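You operate a simulated robot arm through the tools that you are given. There is no shell and no other tool. Be economical: measure what you need, move in short steps, check, and stop when the job is done.

The job below is to be done with a simulated robot arm. You get a single attempt, and the scene is never put back.

JOB
Pack the blue and yellow ribbon spools into the teal tin and close it.
Fine: meanwhile lay the lid on the desk between the tin and the edge over the flap; the third spool stays out.
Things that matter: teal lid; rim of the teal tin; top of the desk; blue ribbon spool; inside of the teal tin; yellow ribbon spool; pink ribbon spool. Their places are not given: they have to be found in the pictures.

The check looks at the end state, three seconds after you hand in, the way a careful person would. Anything else that was tipped, shoved, dropped, spilled or broken makes it a failure.

ROBOT AND FRAMES
A 7-joint arm with a two-finger parallel gripper, fixed in place. Base frame: the origin is at the foot of the arm, x ahead of it, y to its left, z up; the work surface is at about z = 0. Readings come in mm, rad, newtons and seconds.
With the tool pointing down near the work surface it reaches from about 240 to 620 mm from the base axis. Its first joint turns from -1.152 to 1.152 rad. Payload 2.6 kg.
The tool frame sits at the grasp point between the pads (the TCP): z along the fingers, y along the line on which they close. The tips reach 30 mm beyond it. The gripper opens to 94 mm. The fingers are 28 mm wide and 10 mm thick; the gripper's body (50 by 96 mm) begins 55 mm behind the TCP.
Orientation is that of the tool frame in the base frame, as a unit quaternion [w, x, y, z]. With the fingers straight down and closing along the base's y, the tool's x points along the base's -x, its y along +y and its z along -z.

CONTROLS
- The arm moves only by the tool play_rows. Its argument "commands" is a list that holds one entry, the list of rows, each a list of 7 numbers: the opening, from 0 (shut) to 1 (fully open), then the shift along the tool's x, y, z in units of 200 mm (1.0 is 200 mm), then the turn, a rotation vector about the tool's x, y, z in units of 120 degrees (1.0 is 120 degrees). In form: [[[hand, dx, dy, dz, wx, wy, wz], ...]]. A call has 1 to 10 rows; each row is the pose to reach, as a shift and turn from the pose commanded when the call began, along the tool's axes at that moment. A call with a number of a shift or a turn outside -1 to 1 is refused whole. Each row takes 0.2 s and may step no farther than 50 mm and 0.15 rad from the row before; otherwise, or with a gripper value out of range, the whole call is refused. A pose out of reach is approached as far as the arm can. The call stops where the force on the tool passes 40 N (or 10 N more than at its start, if that is more) or the arm is blocked; 0.2 s more then pass. Each finger travels about 72 mm/s and halts on what it meets, pressing with about 32 N; the grip force reading is that of the motor and also rises with nothing between the fingers. The clock runs only during rows and for 0.2 s after the last one: add rows that repeat a pose to give the fingers time. The reply holds the time, the measured pose of the TCP, the force on the tool along the base axes, the opening and the grip force, in the units named above and with some noise, and new pictures: "views" is both (left out), scene, wrist or none.
- Cameras (640 x 400 px; columns grow to the right, rows downward): "scene" is fixed at [20, 425.8, 551.2]; the picture's right is [-0.88, -0.48, 0.00], its down [-0.32, 0.59, -0.74] and it looks along [0.35, -0.65, -0.67] (base axes); focal length 214 px, centre (320, 200). "wrist" rides on the gripper at [-37, 0, -58] in the tool frame; the picture's right is [0.00, -1.00, 0.00], its down [0.97, 0.00, -0.24] and it looks along [0.24, 0.00, 0.97] (tool axes); focal length 218 px, centre (320, 200).
- point_at(camera, pixels): for up to 12 pixels [column, row] of the newest picture of that camera ("zoom" is the newest enlarged one), the place [x, y, z] in the base frame of the surface seen there, good to about 2 mm. It takes no simulated time.
- enlarge(camera, box): a new picture of the part [left, top, right, bottom] of that camera's present view, enlarged. It takes no simulated time.
- sign_off(): hands the job in; it is judged then, once.

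Work in short steps. Measure before you move; look again where a grasp or a placing could have gone wrong, and mend it. You have 80 turns and 120 pictures in all, those below and enlarged ones among them. Open the gripper and draw the arm clear of the work before you hand the job in, unless the task says otherwise; then end with one line.

The tools are called after "Emit:" as name(argument=value, ...) on one line, values as JSON. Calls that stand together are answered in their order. play_rows: Moves the arm, as the interface text tells. Its arguments: {"type":"object","properties":{"commands":{"type":"array","items":{"type":"array","items":{"type":"array","items":{"type":"number"}}}},"views":{"type":"string","enum":["both","scene","wrist","none"]}},"required":["commands"]} The other tools are called the same way: point_at (camera, pixels) gives the place of the surface under pixels of a picture; enlarge (camera, box) takes an enlarged picture of a part of a camera's view; sign_off () hands the job in.

At the start:

```text
t: 0.0
ee_pos: [287.6, 73.3, 443.2]
tool_rot: [0.001, 0.0, 1.0, 0.0]
wrist_force: [-0.1, 0.2, 1.5]
grip_width: 94.1
finger_force: 0.1
```

scene: 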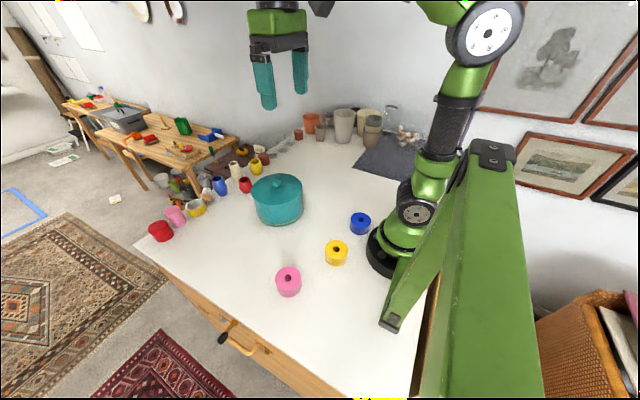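
wrist: 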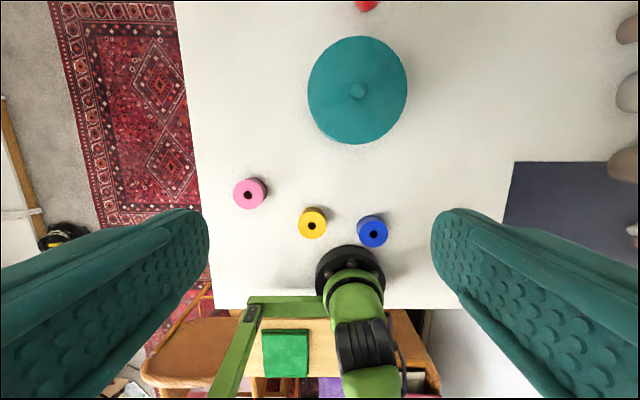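

The pictures show the teal tin with its lid (scene ~278,195), spools blue (360,222), yellow (336,252), pink (288,282), and a wooden front with a handle below the desk edge (~240,345). I'll enlarge and measure.

Emit:
enlarge(camera="scene", box=[120, 150, 440, 350])

Emit:
point_at(camera="scene", pixels=[[278, 181], [278, 190], [256, 210], [278, 224], [359, 218], [360, 235], [336, 246], [288, 275], [140, 245], [230, 310], [340, 390], [240, 345]])

Emit:
point_at(camera="wrist", pixels=[[357, 90], [308, 92], [407, 90], [357, 37], [357, 143], [190, 100], [200, 200], [248, 195], [312, 226], [373, 234], [367, 5], [340, 90]])

```text
2.00 times, centred on (280, 250) of scene
```

zoom: 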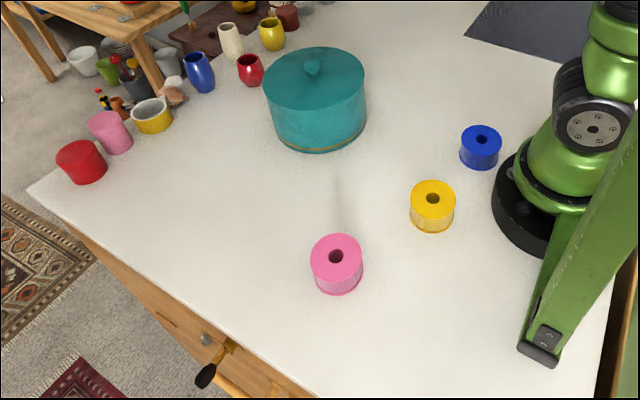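

```text
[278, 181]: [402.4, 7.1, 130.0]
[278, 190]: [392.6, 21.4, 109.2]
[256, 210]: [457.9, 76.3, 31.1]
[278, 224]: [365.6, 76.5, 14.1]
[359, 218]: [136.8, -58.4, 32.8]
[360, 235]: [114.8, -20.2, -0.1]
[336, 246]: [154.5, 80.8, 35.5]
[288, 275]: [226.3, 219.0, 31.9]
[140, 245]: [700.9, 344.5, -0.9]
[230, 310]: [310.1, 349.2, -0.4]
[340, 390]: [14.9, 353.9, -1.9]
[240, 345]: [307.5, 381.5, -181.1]
```

```text
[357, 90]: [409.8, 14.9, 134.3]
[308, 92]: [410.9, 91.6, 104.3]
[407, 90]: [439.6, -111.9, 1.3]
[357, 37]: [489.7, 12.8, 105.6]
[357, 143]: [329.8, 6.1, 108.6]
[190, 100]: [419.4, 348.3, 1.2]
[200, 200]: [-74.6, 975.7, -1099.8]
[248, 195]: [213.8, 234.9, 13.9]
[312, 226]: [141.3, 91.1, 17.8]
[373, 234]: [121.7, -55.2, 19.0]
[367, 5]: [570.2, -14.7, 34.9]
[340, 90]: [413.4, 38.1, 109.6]
```

The desk edge over the flap is at y≈350, the tin is centred near (408,12) with radius about 78, and the lid top is at z≈109 with a knob to ~133. I'll move above the knob and look closer.

Emit:
play_rows(commands=[[[1, -0.12, -0.06, 0.16, 0, 0, 0], [1, -0.24, -0.12, 0.32, 0, 0, 0], [1, -0.36, -0.18, 0.48, 0, 0, 0], [1, -0.48, -0.24, 0.64, 0, 0, 0], [1, -0.6, -0.3, 0.8, 0, 0, 0], [1, -0.6, -0.3, 0.85, 0, 0, 0]]])

```text
t: 1.4
ee_pos: [407.8, 10.1, 273.5]
tool_rot: [0.001, 0.0, 1.0, 0.0]
wrist_force: [0.3, 0.0, 0.0]
grip_width: 94.2
finger_force: 0.1
```

scene: 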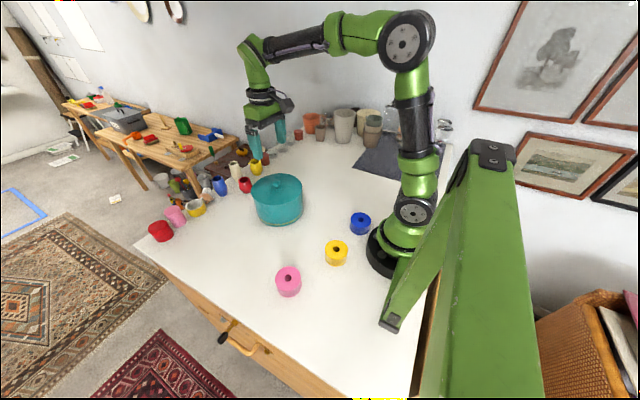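
wrist: 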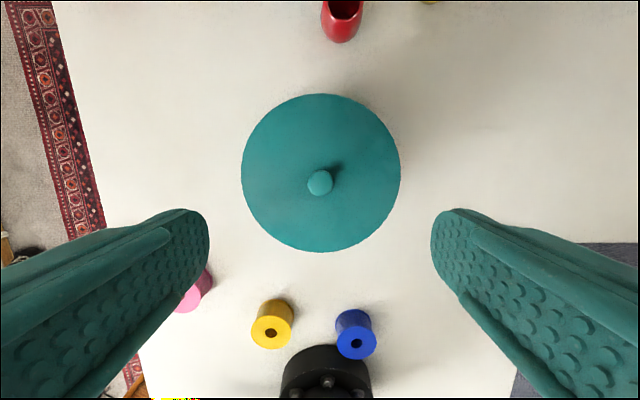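

Emit:
enlarge(camera="wrist", box=[240, 130, 400, 230])

Emit:
enlarge(camera="scene", box=[230, 160, 326, 230])

Emit:
point_at(camera="wrist", pixels=[[320, 183], [310, 183], [331, 183], [320, 172], [320, 194], [243, 175], [399, 175], [320, 95], [320, 250], [355, 345], [272, 335], [340, 38]])

Emit:
point_at(camera="zoom", pixels=[[320, 135], [320, 160], [320, 210], [320, 260], [320, 300], [320, 350], [320, 400]])

```text
4.00 times, centred on (320, 180) of wrist
```

zoom: 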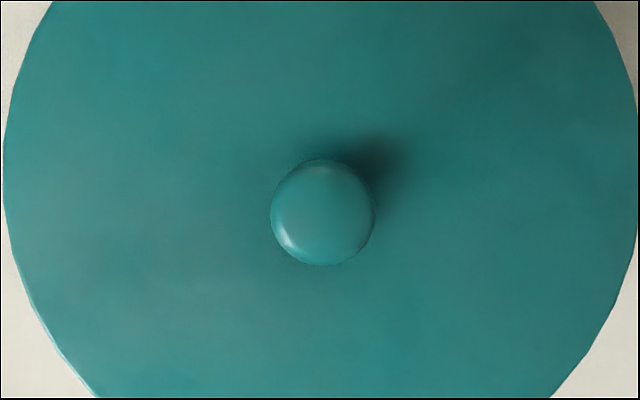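

```text
5.71 times, centred on (278, 195) of scene
```

zoom: 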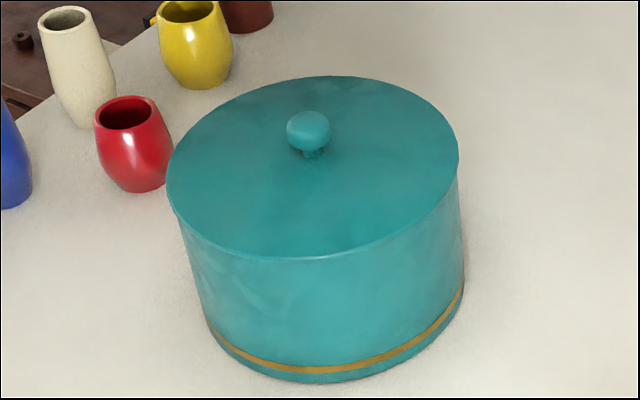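

```text
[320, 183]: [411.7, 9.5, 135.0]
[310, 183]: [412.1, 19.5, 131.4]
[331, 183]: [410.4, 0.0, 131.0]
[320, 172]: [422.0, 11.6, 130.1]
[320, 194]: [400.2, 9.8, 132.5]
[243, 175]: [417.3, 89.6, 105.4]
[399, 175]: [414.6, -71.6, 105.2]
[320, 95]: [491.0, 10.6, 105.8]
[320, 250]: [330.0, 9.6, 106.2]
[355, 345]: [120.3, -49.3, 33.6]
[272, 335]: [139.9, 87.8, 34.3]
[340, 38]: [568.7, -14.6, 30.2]
```

```text
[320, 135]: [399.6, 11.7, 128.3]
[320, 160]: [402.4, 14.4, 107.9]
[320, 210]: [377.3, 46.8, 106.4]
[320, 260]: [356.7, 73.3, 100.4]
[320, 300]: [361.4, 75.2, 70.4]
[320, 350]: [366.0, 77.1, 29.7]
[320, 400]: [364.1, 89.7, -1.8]
```

The knob is centred at (411,10), about 22 mm across with its top at z 135, and the lid has radius ~81 with its top at z ≈107. I descend to TCP z≈140 (tips ~110) and close on the knob.

Emit:
play_rows(commands=[[[1, -0.017, 0, 0.22, 0, 0, 0], [1, -0.017, 0, 0.44, 0, 0, 0], [0.6, -0.017, 0, 0.6, 0, 0, 0], [0.6, -0.017, 0, 0.665, 0, 0, 0], [0, -0.017, 0, 0.665, 0, 0, 0], [0, -0.017, 0, 0.665, 0, 0, 0], [0, -0.017, 0, 0.665, 0, 0, 0], [0, -0.017, 0, 0.665, 0, 0, 0]]], views="scene")

```text
t: 3.2
ee_pos: [412.4, 12.4, 139.9]
tool_rot: [0.002, 0.0, 1.0, 0.0]
wrist_force: [1.9, -5.3, 6.8]
grip_width: 23.6
finger_force: 32.1
```

scene: 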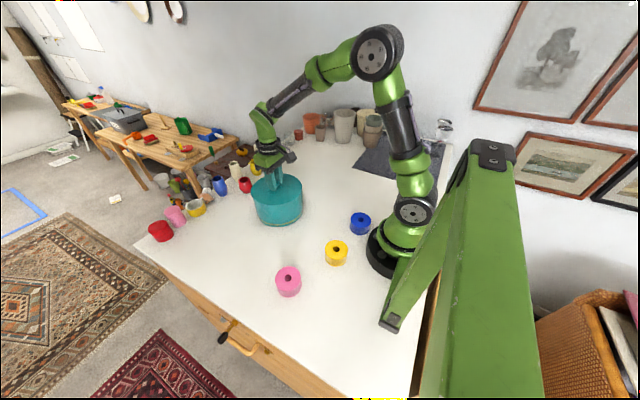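

The knob is gripped (23.6 mm). I'll lift slowly straight up.

Emit:
play_rows(commands=[[[0, 0, 0.01, -0.02, 0, 0, 0], [0, 0, 0.01, -0.05, 0, 0, 0], [0, 0, 0.01, -0.1, 0, 0, 0], [0, 0, 0.01, -0.2, 0, 0, 0], [0, 0, 0.01, -0.35, 0, 0, 0], [0, 0, 0.01, -0.5, 0, 0, 0]]])

```text
t: 4.6
ee_pos: [409.5, 13.5, 241.9]
tool_rot: [0.0, -0.001, 1.0, 0.001]
wrist_force: [0.7, -0.1, -0.7]
grip_width: 23.8
finger_force: 31.8
```

scene: 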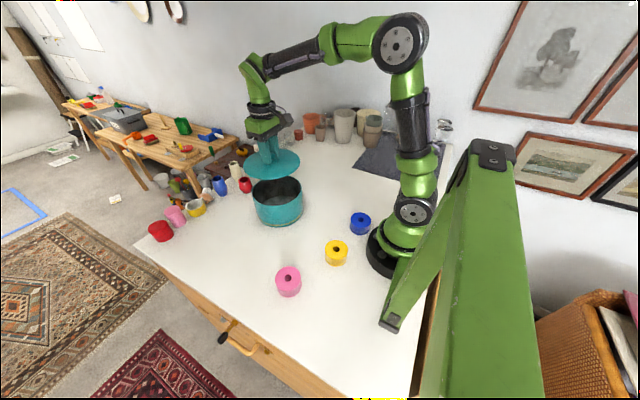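
wrist: 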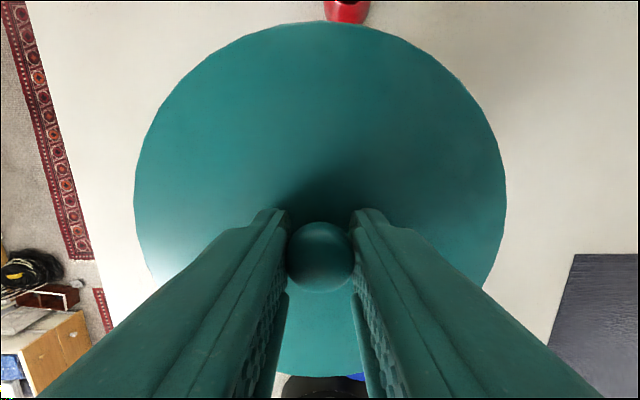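

The lid is off and level, and the tin stays in place. I'll measure the open tin and look at the lid's underside profile.

Emit:
enlarge(camera="scene", box=[230, 140, 326, 230])

Emit:
point_at(camera="scene", pixels=[[278, 204], [290, 182], [302, 190], [253, 193], [278, 207], [270, 202], [278, 186], [300, 186]])

```text
4.44 times, centred on (278, 185) of scene
```

zoom: 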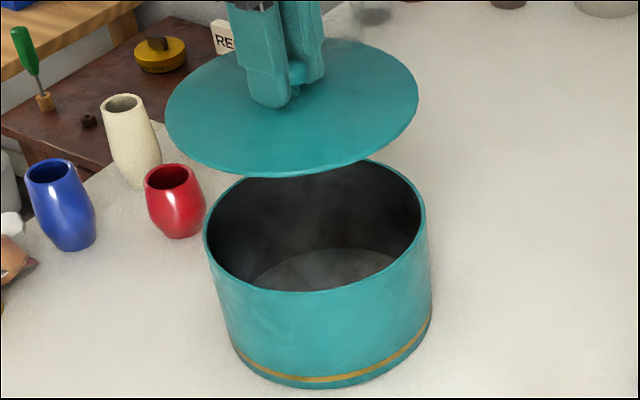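

```text
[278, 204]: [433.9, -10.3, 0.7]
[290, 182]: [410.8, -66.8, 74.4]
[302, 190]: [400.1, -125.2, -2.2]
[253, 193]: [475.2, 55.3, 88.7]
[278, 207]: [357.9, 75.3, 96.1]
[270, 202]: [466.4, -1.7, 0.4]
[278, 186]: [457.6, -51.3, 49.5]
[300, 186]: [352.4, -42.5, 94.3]
```

The rim is at z≈98. I now carry the lid +y to y≈213, midway between the tin's front (y≈90) and the desk edge (350).

Emit:
play_rows(commands=[[[0, 0, 0.2, 0, 0, 0, 0], [0, 0, 0.4, 0, 0, 0, 0], [0, 0, 0.6, 0, 0, 0, 0], [0, 0, 0.8, 0, 0, 0, 0], [0, 0, 0.99, 0, 0, 0, 0], [0, 0, 0.99, 0.2, 0, 0, 0], [0, 0, 0.99, 0.4, 0, 0, 0], [0, 0, 0.99, 0.5, 0, 0, 0], [0, 0, 0.99, 0.5, 0, 0, 0]]])

```text
t: 6.6
ee_pos: [411.1, 211.7, 140.2]
tool_rot: [0.001, 0.0, 1.0, 0.0]
wrist_force: [0.4, -0.3, -1.0]
grip_width: 23.7
finger_force: 32.3
```

scene: 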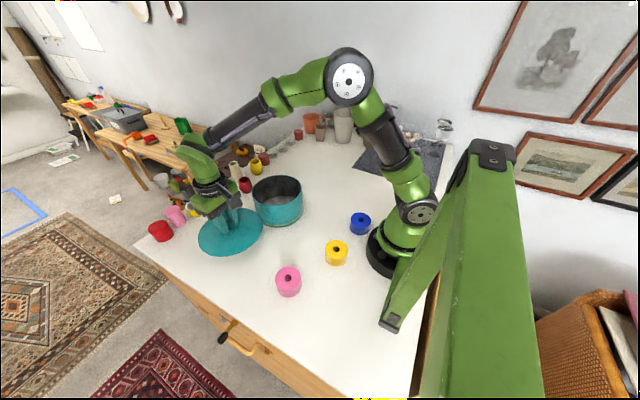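
wrist: 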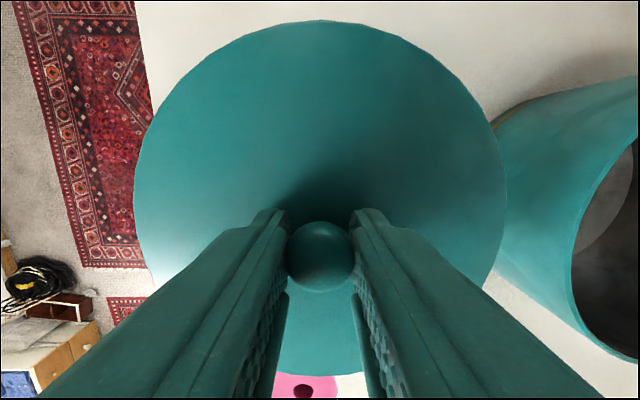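

The lid hangs clear beside the tin, so I lower it with small steps near the end.

Emit:
play_rows(commands=[[[0, 0, 0, 0.15, 0, 0, 0], [0, 0, 0, 0.3, 0, 0, 0], [0, 0, 0, 0.38, 0, 0, 0], [0, 0, 0, 0.42, 0, 0, 0], [0, 0, 0, 0.44, 0, 0, 0], [0, 0, 0, 0.45, 0, 0, 0]]], views="scene")

Emit:
enlarge(camera="scene", box=[180, 180, 292, 270])

```text
t: 8.0
ee_pos: [412.2, 211.9, 50.2]
tool_rot: [0.001, 0.0, 1.0, 0.0]
wrist_force: [0.0, -0.1, -0.9]
grip_width: 23.6
finger_force: 32.3
```

scene: 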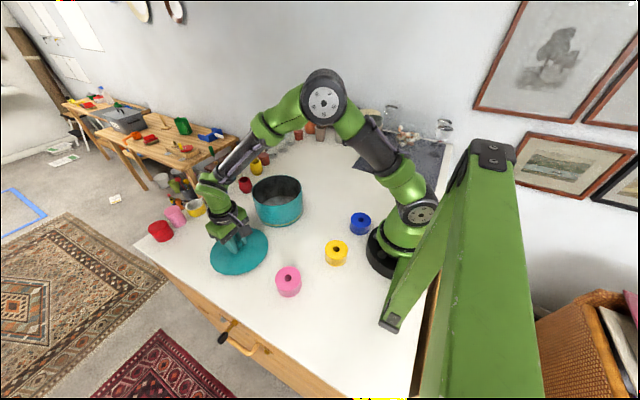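

```text
4.44 times, centred on (236, 225) of scene
```

zoom: 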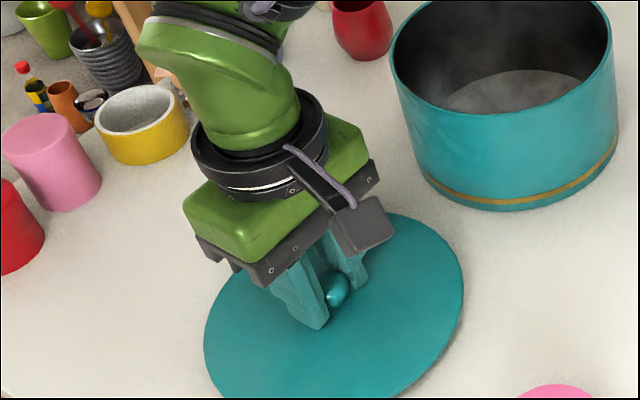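

Still no contact (force −0.9), so I keep lowering in 2–3 mm steps until it touches.

Emit:
play_rows(commands=[[[0, 0, 0, 0.01, 0, 0, 0], [0, 0, 0, 0.02, 0, 0, 0], [0, 0, 0, 0.03, 0, 0, 0], [0, 0, 0, 0.035, 0, 0, 0], [0, 0, 0, 0.04, 0, 0, 0], [0, 0, 0, 0.04, 0, 0, 0]]], views="none")

Emit:
point_at(camera="scene", pixels=[[225, 262], [250, 268], [262, 255]])

```text
t: 9.3
ee_pos: [410.9, 213.4, 45.3]
tool_rot: [0.001, 0.002, 1.0, 0.002]
wrist_force: [-1.4, -1.1, 5.5]
grip_width: 24.0
finger_force: 31.9
stopped in row 6: the force on the tool passed its limit (the readings are from after the stop); the commanded pose is now the measured one
```

```text
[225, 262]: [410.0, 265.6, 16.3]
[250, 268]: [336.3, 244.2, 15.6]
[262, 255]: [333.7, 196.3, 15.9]
```

Contact at TCP z 45, so the lid is on the desk. I release and rise.

Emit:
play_rows(commands=[[[0.3, 0, 0, 0, 0, 0, 0], [0.6, 0, 0, 0, 0, 0, 0], [0.6, 0, 0, 0, 0, 0, 0], [0.6, 0, 0, -0.1, 0, 0, 0], [0.6, 0, 0, -0.3, 0, 0, 0], [0.6, 0, 0, -0.5, 0, 0, 0], [0.6, 0, 0, -0.7, 0, 0, 0], [0.6, 0, 0, -0.9, 0, 0, 0]]])

Emit:
point_at(camera="scene", pixels=[[239, 247], [225, 266], [255, 232], [262, 255], [302, 195], [253, 193], [280, 207]])

Emit:
enlarge(camera="scene", box=[300, 190, 412, 280])

Emit:
point_at(camera="zoom", pixels=[[345, 145], [285, 145], [395, 145], [345, 105], [345, 185], [200, 310], [145, 315], [265, 310], [200, 280], [205, 350], [400, 320], [470, 380]])

```text
t: 11.1
ee_pos: [408.3, 210.4, 226.0]
tool_rot: [0.001, 0.001, 1.0, 0.001]
wrist_force: [0.0, -0.4, 0.2]
grip_width: 56.2
finger_force: 0.0
```

scene: 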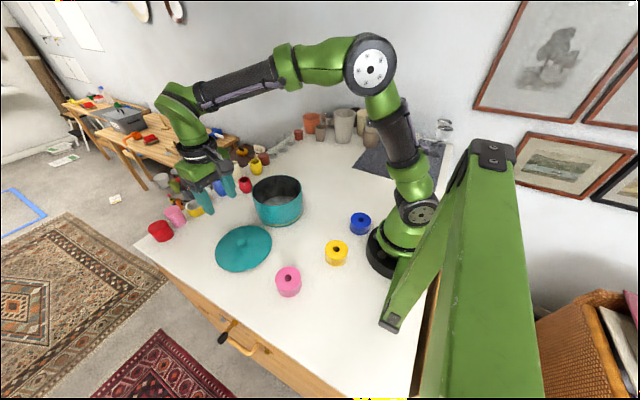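
wrist: 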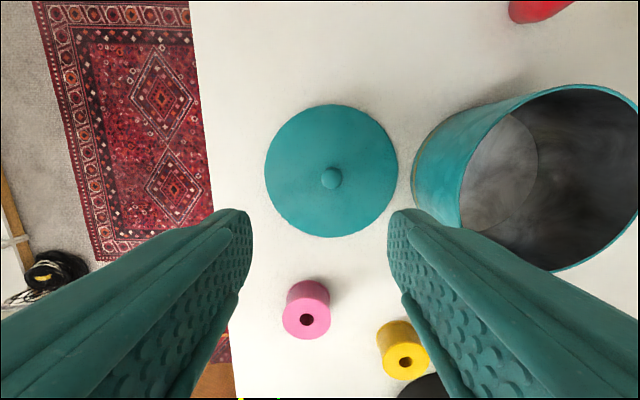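

```text
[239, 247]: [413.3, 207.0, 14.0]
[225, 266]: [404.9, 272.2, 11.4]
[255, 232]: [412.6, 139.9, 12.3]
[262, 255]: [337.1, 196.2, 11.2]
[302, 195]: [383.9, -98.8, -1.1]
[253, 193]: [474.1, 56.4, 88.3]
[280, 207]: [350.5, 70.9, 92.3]
```

```text
4.44 times, centred on (356, 235) of scene
```

zoom: 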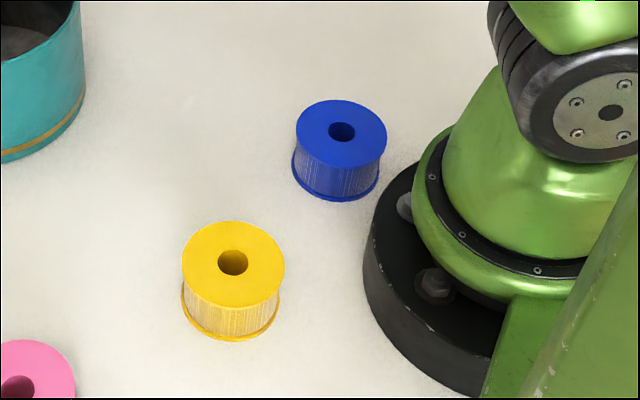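

```text
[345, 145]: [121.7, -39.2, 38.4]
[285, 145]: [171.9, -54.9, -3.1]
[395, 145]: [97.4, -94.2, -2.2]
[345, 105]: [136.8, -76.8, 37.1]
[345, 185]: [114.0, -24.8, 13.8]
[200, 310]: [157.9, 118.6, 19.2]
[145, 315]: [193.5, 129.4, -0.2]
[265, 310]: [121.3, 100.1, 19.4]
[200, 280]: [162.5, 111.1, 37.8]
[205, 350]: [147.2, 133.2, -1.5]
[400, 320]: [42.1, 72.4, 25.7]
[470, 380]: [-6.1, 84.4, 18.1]
```

The lid is laid on the desk (centre ~(413,210), top z≈13). The blue and yellow spools sit very near the base (radius ~140–170), so I'll need a tilted grasp, and first I measure their tops precisely.

Emit:
point_at(camera="zoom", pixels=[[300, 132], [383, 132], [341, 103], [341, 165], [186, 263], [281, 265], [233, 225], [233, 302], [438, 160], [372, 230], [368, 280], [400, 165]])

```text
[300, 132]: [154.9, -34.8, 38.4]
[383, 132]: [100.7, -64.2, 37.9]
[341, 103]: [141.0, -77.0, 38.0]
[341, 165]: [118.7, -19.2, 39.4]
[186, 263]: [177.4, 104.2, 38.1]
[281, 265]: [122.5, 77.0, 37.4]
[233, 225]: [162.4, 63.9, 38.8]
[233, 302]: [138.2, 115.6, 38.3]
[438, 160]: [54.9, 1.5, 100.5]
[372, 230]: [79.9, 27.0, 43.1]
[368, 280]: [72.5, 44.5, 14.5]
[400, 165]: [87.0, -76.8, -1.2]
```

Spools are ~62 mm wide and 38 high: blue centre (129,−49), yellow (150,90). Both are too near the base for a vertical tool, so I'll approach yellow with the fingers tilted ~40° toward the base; first I move and yaw to its azimuth (31°).

Emit:
play_rows(commands=[[[1, 0.168, -0.066, 0, 0, 0, -0.0516], [1, 0.336, -0.132, 0, 0, 0, -0.1032], [1, 0.504, -0.198, 0, 0, 0, -0.1548], [1, 0.672, -0.264, 0, 0, 0, -0.2064], [1, 0.84, -0.33, 0, 0, 0, -0.258], [1, 0.84, -0.33, 0, 0, 0, -0.258]]], views="scene")

```text
t: 12.5
ee_pos: [241.2, 146.3, 224.7]
tool_rot: [0.003, -0.266, 0.964, 0.001]
wrist_force: [-0.1, 0.9, 0.7]
grip_width: 93.9
finger_force: 0.0
```

scene: 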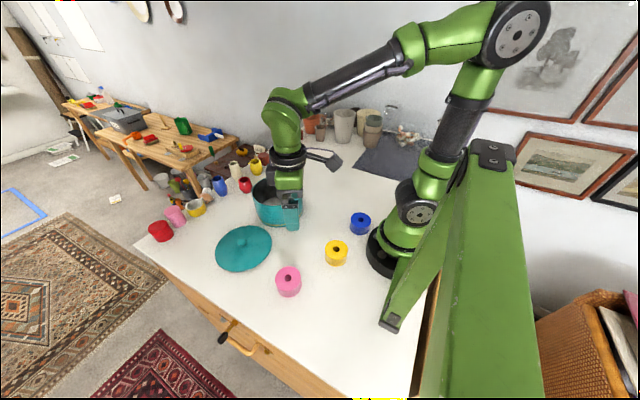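

Yaw is right, so I now tilt 40° about the tool y-axis in place.

Emit:
play_rows(commands=[[[1, 0, 0, 0, 0, 0.0667, 0], [1, 0, 0, 0, 0, 0.1333, 0], [1, 0, 0, 0, 0, 0.2, 0], [1, 0, 0, 0, 0, 0.2667, 0], [1, 0, 0, 0, 0, 0.3333, 0], [1, 0, 0, 0, 0, 0.3333, 0]]])

```text
t: 13.9
ee_pos: [242.5, 145.5, 224.7]
tool_rot: [-0.329, -0.251, 0.906, -0.091]
wrist_force: [-0.5, -0.5, -0.2]
grip_width: 94.0
finger_force: 0.0
```

scene: 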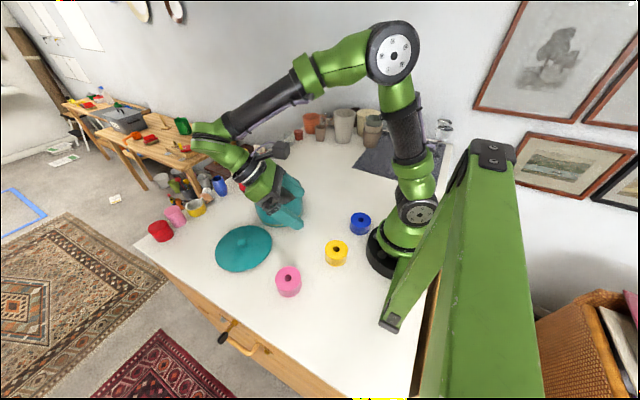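
wrist: 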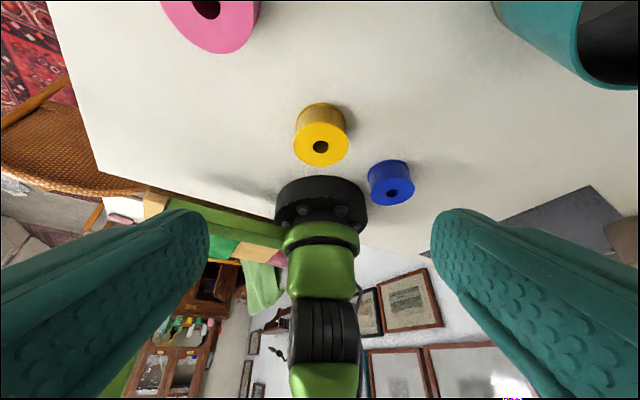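

The tilt works. The yellow spool is centred between the fingers in the wrist view (~320,140), so I move to a pre-grasp 100 mm back along the finger axis.

Emit:
play_rows(commands=[[[1, -0.074, 0, 0.18, 0, 0, 0], [1, -0.149, 0, 0.36, 0, 0, 0], [1, -0.223, 0, 0.54, 0, 0, 0], [1, -0.223, 0, 0.54, 0, 0, 0]]])

Emit:
point_at(camera="scene", pixels=[[336, 249], [327, 249], [345, 249]])

```text
t: 14.9
ee_pos: [209.7, 127.9, 112.5]
tool_rot: [-0.327, -0.25, 0.907, -0.09]
wrist_force: [0.6, 0.4, -0.3]
grip_width: 94.2
finger_force: 0.1
```

scene: 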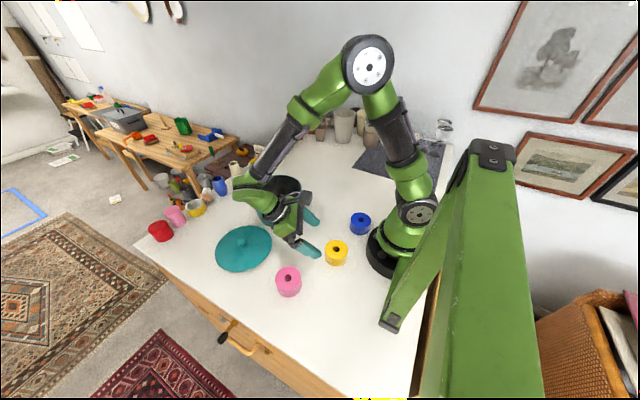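
wrist: 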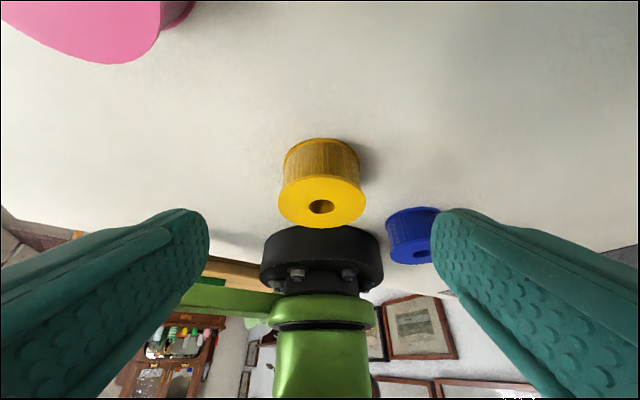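

```text
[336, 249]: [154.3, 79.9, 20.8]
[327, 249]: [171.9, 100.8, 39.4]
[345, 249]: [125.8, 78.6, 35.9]
```

Yellow is centred between the fingers (~320,185). I advance 98 mm along the finger axis and stop before closing to check.

Emit:
play_rows(commands=[[[1, -0.004, -0.004, 0.15, 0, 0, 0], [1, -0.007, -0.008, 0.3, 0, 0, 0], [1, -0.007, -0.008, 0.4, 0, 0, 0], [1, -0.007, -0.008, 0.45, 0, 0, 0], [1, -0.007, -0.008, 0.485, 0, 0, 0]]])

Emit:
enlarge(camera="scene", box=[260, 190, 400, 290])

```text
t: 16.1
ee_pos: [161.1, 96.1, 38.6]
tool_rot: [-0.328, -0.25, 0.907, -0.091]
wrist_force: [0.6, 0.8, 0.6]
grip_width: 93.9
finger_force: 0.1
```

scene: 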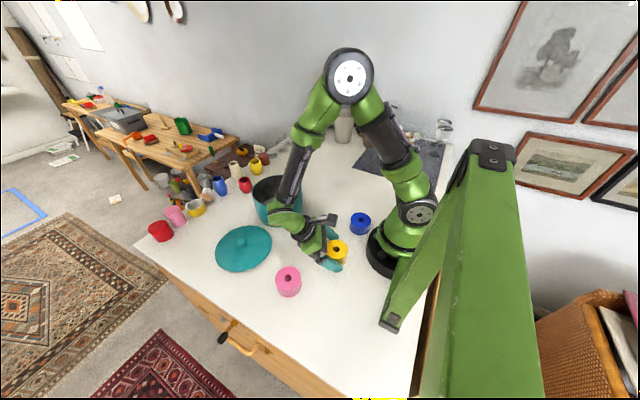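
wrist: 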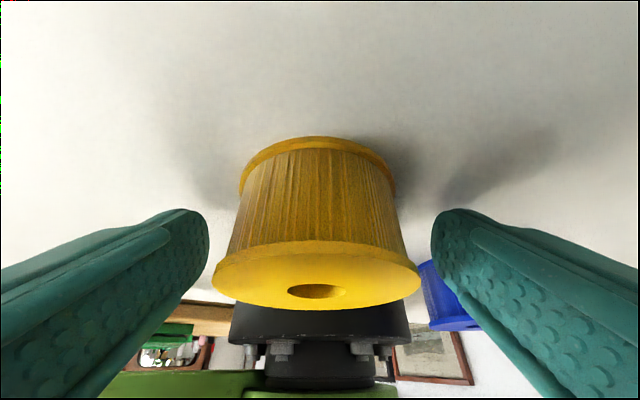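

```text
4.00 times, centred on (330, 240) of scene
```

zoom: 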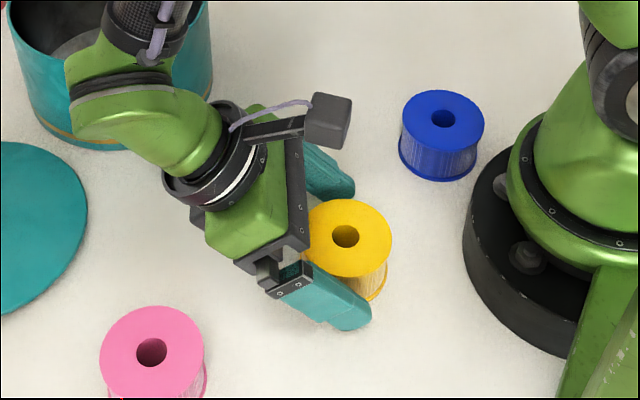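

The fingers straddle the yellow spool with clear room on both sides. I close and lift a little.

Emit:
play_rows(commands=[[[0.7, 0, 0, 0, 0, 0, 0], [0.4, 0, 0, 0, 0, 0, 0], [0, 0, 0, 0, 0, 0, 0], [0, 0, 0, 0, 0, 0, 0], [0, 0, 0, 0, 0, 0, 0]]], views="wrist")

```text
t: 17.3
ee_pos: [161.2, 95.9, 37.8]
tool_rot: [-0.327, -0.25, 0.907, -0.09]
wrist_force: [-0.3, -0.8, -0.9]
grip_width: 63.4
finger_force: 31.9
```

wrist: 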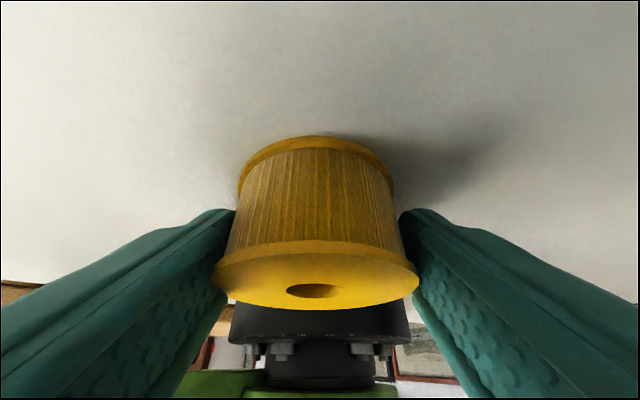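

Gripped at 63.4 mm. I lift 40 mm vertically and look.

Emit:
play_rows(commands=[[[0, 0.032, 0, -0.039, 0, 0, 0], [0, 0.08, 0, -0.097, 0, 0, 0], [0, 0.127, 0, -0.154, 0, 0, 0], [0, 0.127, 0, -0.154, 0, 0, 0]]])

Emit:
enlarge(camera="scene", box=[260, 190, 400, 290])

```text
t: 18.3
ee_pos: [161.4, 97.1, 77.7]
tool_rot: [-0.327, -0.251, 0.906, -0.091]
wrist_force: [0.4, 0.7, -1.0]
grip_width: 63.3
finger_force: 31.7
```

scene: 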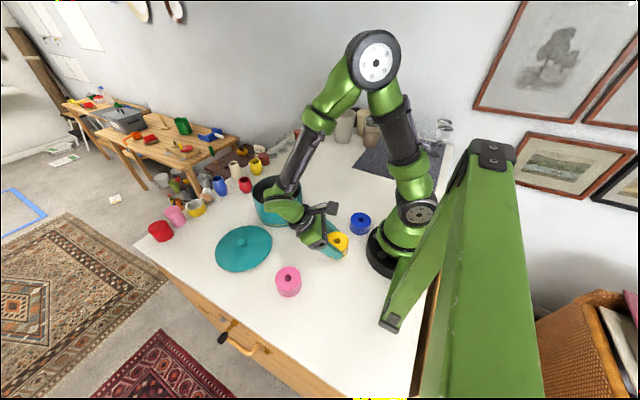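
wrist: 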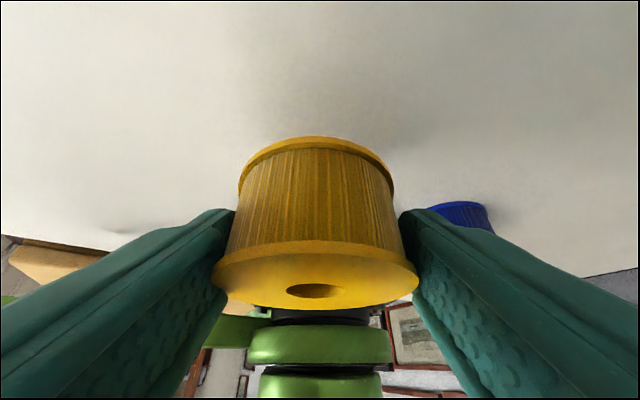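

```text
4.00 times, centred on (330, 240) of scene
```

zoom: 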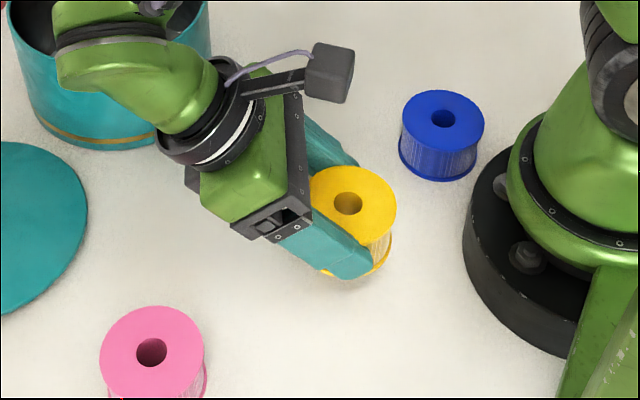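

The spool is held upright. I carry it outward to about (255,88) and lower it near the desk.

Emit:
play_rows(commands=[[[0, -0.113, -0.097, -0.093, 0, 0, 0], [0, -0.226, -0.194, -0.186, 0, 0, 0], [0, -0.338, -0.291, -0.279, 0, 0, 0], [0, -0.338, -0.291, -0.279, 0, 0, 0], [0, -0.402, -0.291, -0.202, 0, 0, 0], [0, -0.446, -0.291, -0.148, 0, 0, 0], [0, -0.456, -0.291, -0.136, 0, 0, 0], [0, -0.456, -0.291, -0.136, 0, 0, 0]]])

Emit:
enlarge(camera="scene", box=[240, 180, 380, 280])

```text
t: 20.1
ee_pos: [266.8, 90.6, 40.5]
tool_rot: [-0.327, -0.25, 0.907, -0.09]
wrist_force: [-0.5, 0.5, -0.4]
grip_width: 62.5
finger_force: 32.5
```

scene: 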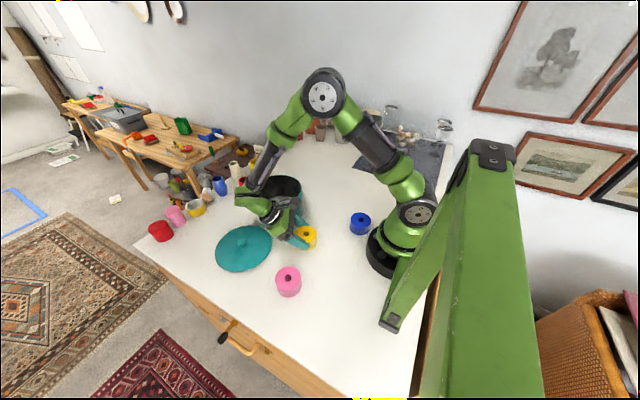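
wrist: 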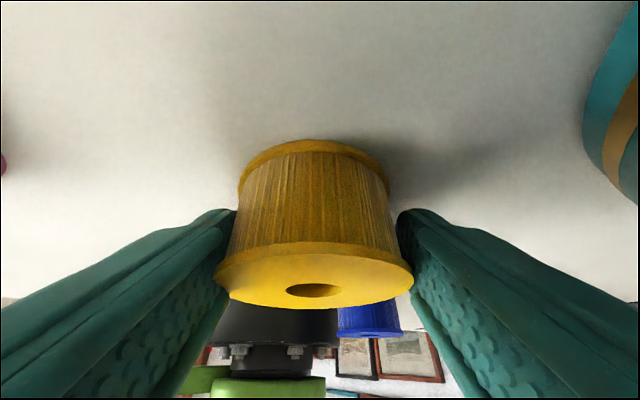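

```text
4.00 times, centred on (310, 230) of scene
```

zoom: 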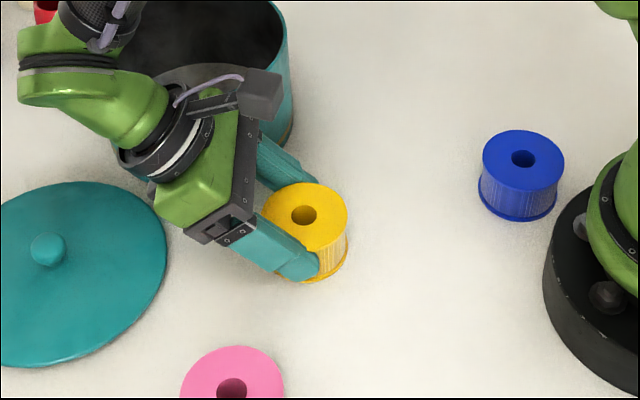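

About 2.5 mm above the desk (grasp TCP z was 37.8). I lower that much, release, and back out along the finger axis.

Emit:
play_rows(commands=[[[0, -0.004, 0, 0.005, 0, 0, 0], [0, -0.008, 0, 0.01, 0, 0, 0], [0, -0.009, 0, 0.011, 0, 0, 0], [0.85, -0.009, 0, 0.011, 0, 0, 0], [0.95, -0.009, 0, 0.011, 0, 0, 0], [0.95, -0.009, 0, 0.011, 0, 0, 0], [0.95, -0.009, 0, 0.0, 0, 0, 0], [0.95, -0.009, 0, -0.15, 0, 0, 0], [0.95, -0.009, 0, -0.3, 0, 0, 0], [0.95, -0.009, 0, -0.45, 0, 0, 0]]])

Emit:
enlarge(camera="scene", box=[240, 180, 380, 280])

```text
t: 22.3
ee_pos: [317.7, 123.6, 108.3]
tool_rot: [-0.327, -0.25, 0.907, -0.09]
wrist_force: [-0.1, -0.2, -0.4]
grip_width: 89.4
finger_force: 0.1
```

scene: 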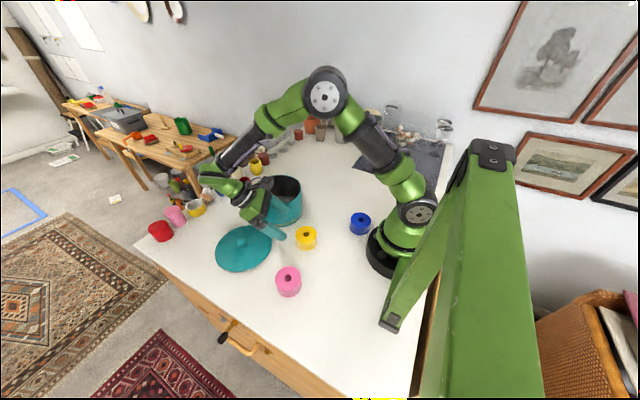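
wrist: 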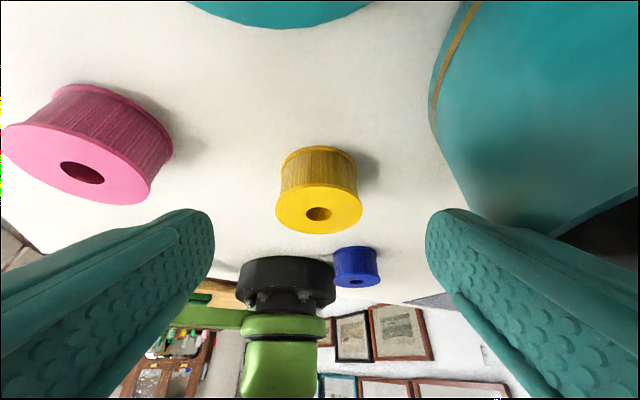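

```text
4.00 times, centred on (310, 230) of scene
```

zoom: 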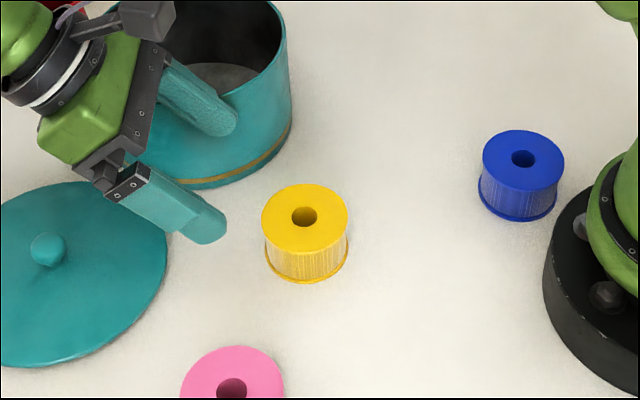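

Yellow now stands upright at about (257,87). With the same tilt I go up, then swing over to the blue spool's azimuth (−21°).

Emit:
play_rows(commands=[[[1, 0.124, 0, -0.151, 0, 0, 0], [1, 0.248, 0, -0.301, 0, 0, 0], [1, 0.372, 0, -0.452, 0, 0, 0]]], views="none")

Emit:
play_rows(commands=[[[1, 0.112, -0.078, 0.093, -0.0394, 0, 0.0478], [1, 0.225, -0.156, 0.185, -0.0788, 0, 0.0956], [1, 0.337, -0.234, 0.278, -0.1182, 0, 0.1434], [1, 0.45, -0.313, 0.371, -0.1575, 0, 0.1912], [1, 0.562, -0.391, 0.464, -0.1969, 0, 0.239], [1, 0.675, -0.469, 0.556, -0.2363, 0, 0.2868], [1, 0.787, -0.547, 0.649, -0.2757, 0, 0.3346], [1, 0.787, -0.547, 0.649, -0.2757, 0, 0.3346]]])

```text
t: 23.1
ee_pos: [316.2, 123.1, 225.3]
tool_rot: [-0.328, -0.25, 0.907, -0.09]
wrist_force: [0.2, 0.3, 0.1]
grip_width: 94.1
finger_force: 0.1
```

```text
t: 24.9
ee_pos: [198.2, -75.7, 225.9]
tool_rot: [-0.334, 0.174, 0.924, 0.062]
wrist_force: [-0.1, 0.2, -0.4]
grip_width: 93.9
finger_force: 0.1
```

scene: 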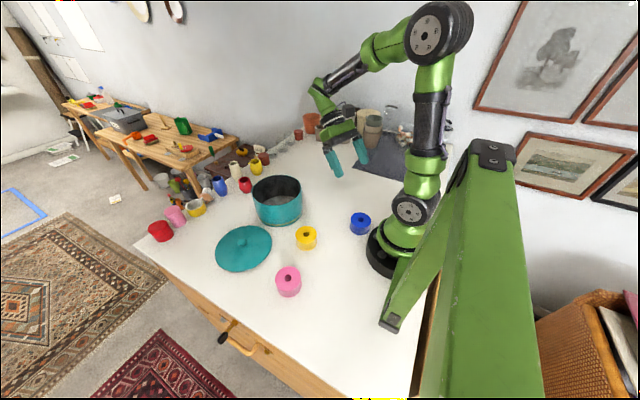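
wrist: 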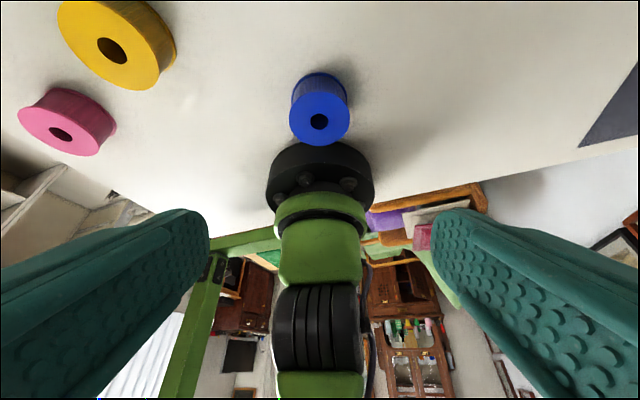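

Blue is centred at column 320. I descend vertically to the pre-grasp point.

Emit:
play_rows(commands=[[[1, -0.119, 0, 0.144, 0, 0, 0], [1, -0.237, 0, 0.288, 0, 0, 0], [1, -0.356, 0, 0.432, 0, 0, 0], [1, -0.356, 0, 0.432, 0, 0, 0]]])

Emit:
point_at(camera="scene", pixels=[[351, 219], [370, 219], [360, 214], [360, 226], [306, 233], [296, 233], [316, 233], [306, 239]])

```text
t: 25.9
ee_pos: [195.7, -74.8, 113.5]
tool_rot: [-0.334, 0.173, 0.925, 0.06]
wrist_force: [1.3, 0.2, -0.1]
grip_width: 94.1
finger_force: 0.1
```

scene: 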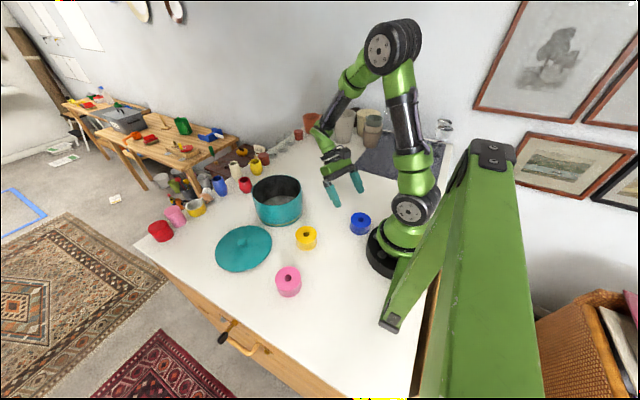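
wrist: 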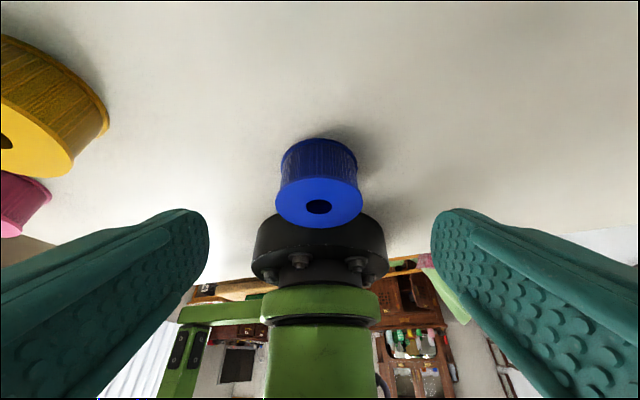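

```text
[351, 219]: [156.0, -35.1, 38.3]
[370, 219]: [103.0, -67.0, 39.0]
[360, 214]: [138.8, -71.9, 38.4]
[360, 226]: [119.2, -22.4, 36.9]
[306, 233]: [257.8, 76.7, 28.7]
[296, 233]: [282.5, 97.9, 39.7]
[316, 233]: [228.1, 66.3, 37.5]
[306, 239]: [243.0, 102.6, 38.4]
```

Blue lies on the finger axis, with geometry the same as for yellow. I advance 98 mm along the axis.

Emit:
play_rows(commands=[[[1, -0.004, 0, 0.15, 0, 0, 0], [1, -0.008, 0, 0.3, 0, 0, 0], [1, -0.011, 0, 0.4, 0, 0, 0], [1, -0.011, 0, 0.45, 0, 0, 0], [1, -0.011, 0, 0.487, 0, 0, 0]]])

Emit:
enlarge(camera="scene", box=[290, 160, 430, 260])

```text
t: 27.1
ee_pos: [141.7, -56.0, 38.5]
tool_rot: [-0.333, 0.173, 0.925, 0.061]
wrist_force: [0.0, -1.0, 0.3]
grip_width: 94.0
finger_force: 0.1
```

scene: 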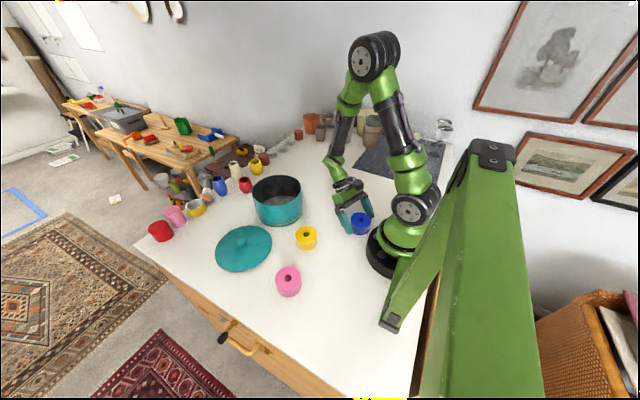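
wrist: 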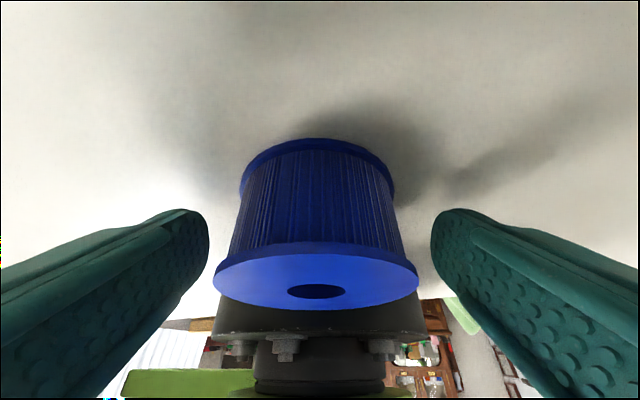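

```text
4.00 times, centred on (360, 210) of scene
```

zoom: 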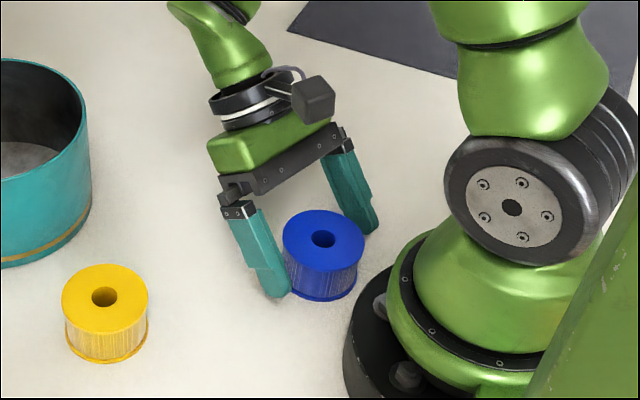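

Blue is straddled just as yellow was. I close and lift 40 mm.

Emit:
play_rows(commands=[[[0.6, 0, 0, 0, 0, 0, 0], [0.2, 0, 0, 0, 0, 0, 0], [0, 0, 0, 0, 0, 0, 0], [0, 0, 0, 0, 0, 0, 0], [0, 0, 0, 0, 0, 0, 0], [0, 0.032, 0, -0.039, 0, 0, 0], [0, 0.08, 0, -0.097, 0, 0, 0], [0, 0.128, 0, -0.154, 0, 0, 0], [0, 0.128, 0, -0.154, 0, 0, 0]]])

```text
t: 29.1
ee_pos: [142.1, -54.3, 77.9]
tool_rot: [-0.334, 0.173, 0.925, 0.06]
wrist_force: [-0.2, -1.5, -0.9]
grip_width: 62.3
finger_force: 32.1
```

scene: 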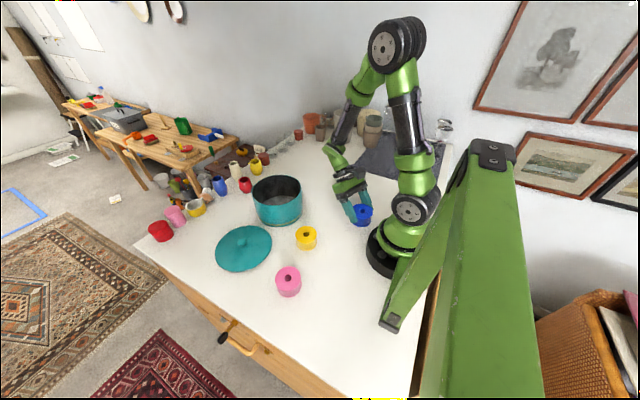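
wrist: 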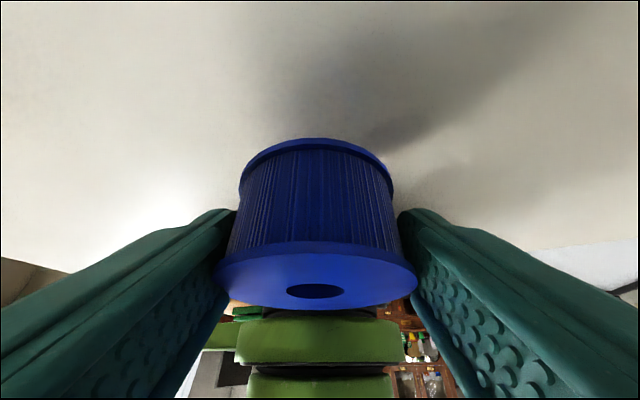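

Held. I carry it radially outward 138 mm to about (259,−97) and lower it close to the desk.

Emit:
play_rows(commands=[[[0, -0.133, 0, -0.11, 0, 0, 0], [0, -0.266, 0, -0.22, 0, 0, 0], [0, -0.4, 0, -0.33, 0, 0, 0], [0, -0.531, 0, -0.441, 0, 0, 0], [0, -0.531, 0, -0.441, 0, 0, 0], [0, -0.6, 0, -0.358, 0, 0, 0], [0, -0.649, 0, -0.299, 0, 0, 0], [0, -0.649, 0, -0.299, 0, 0, 0]]], views="scene")

```text
t: 30.9
ee_pos: [270.0, -106.4, 42.1]
tool_rot: [-0.333, 0.173, 0.925, 0.06]
wrist_force: [0.2, 0.2, -1.2]
grip_width: 62.6
finger_force: 31.8
```

scene: 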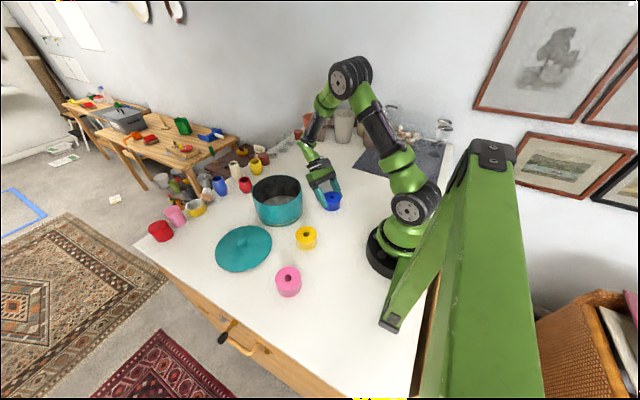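

I lower the last ~4 mm, release and back out along the finger axis.

Emit:
play_rows(commands=[[[0, -0.006, 0, 0.007, 0, 0, 0], [0, -0.012, 0, 0.0145, 0, 0, 0], [0, -0.013, 0, 0.016, 0, 0, 0], [0.85, -0.013, 0, 0.016, 0, 0, 0], [0.95, -0.013, 0, 0.016, 0, 0, 0], [0.95, -0.013, 0, 0.016, 0, 0, 0], [0.95, -0.013, 0, 0.0, 0, 0, 0], [0.95, -0.013, 0, -0.15, 0, 0, 0], [0.95, -0.013, 0, -0.35, 0, 0, 0], [0.95, -0.013, 0, -0.55, 0, 0, 0]]])

Emit:
enlarge(camera="scene", box=[250, 160, 390, 260])

```text
t: 33.1
ee_pos: [336.2, -130.0, 126.3]
tool_rot: [-0.334, 0.174, 0.924, 0.06]
wrist_force: [0.0, 0.7, 0.3]
grip_width: 89.2
finger_force: 0.1
```

scene: 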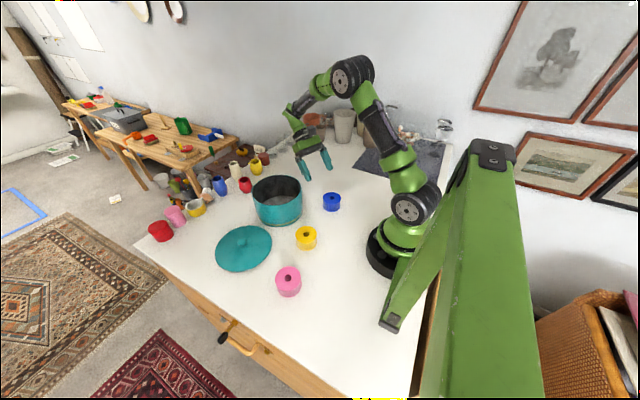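
wrist: 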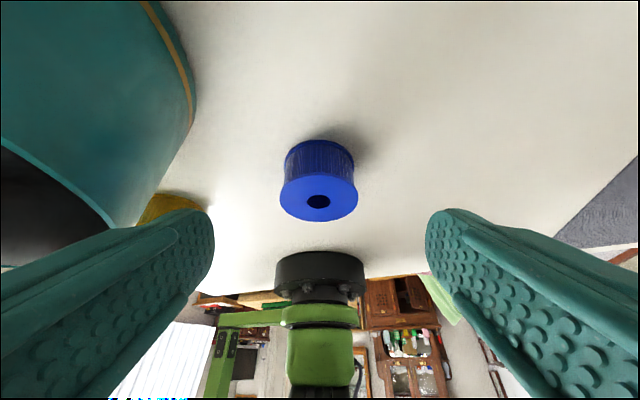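

```text
4.00 times, centred on (320, 210) of scene
```

zoom: 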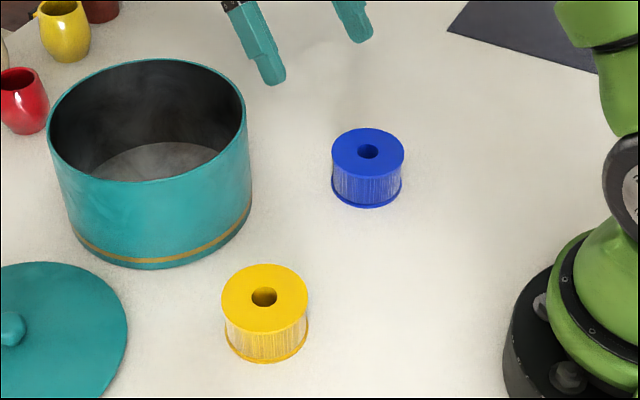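

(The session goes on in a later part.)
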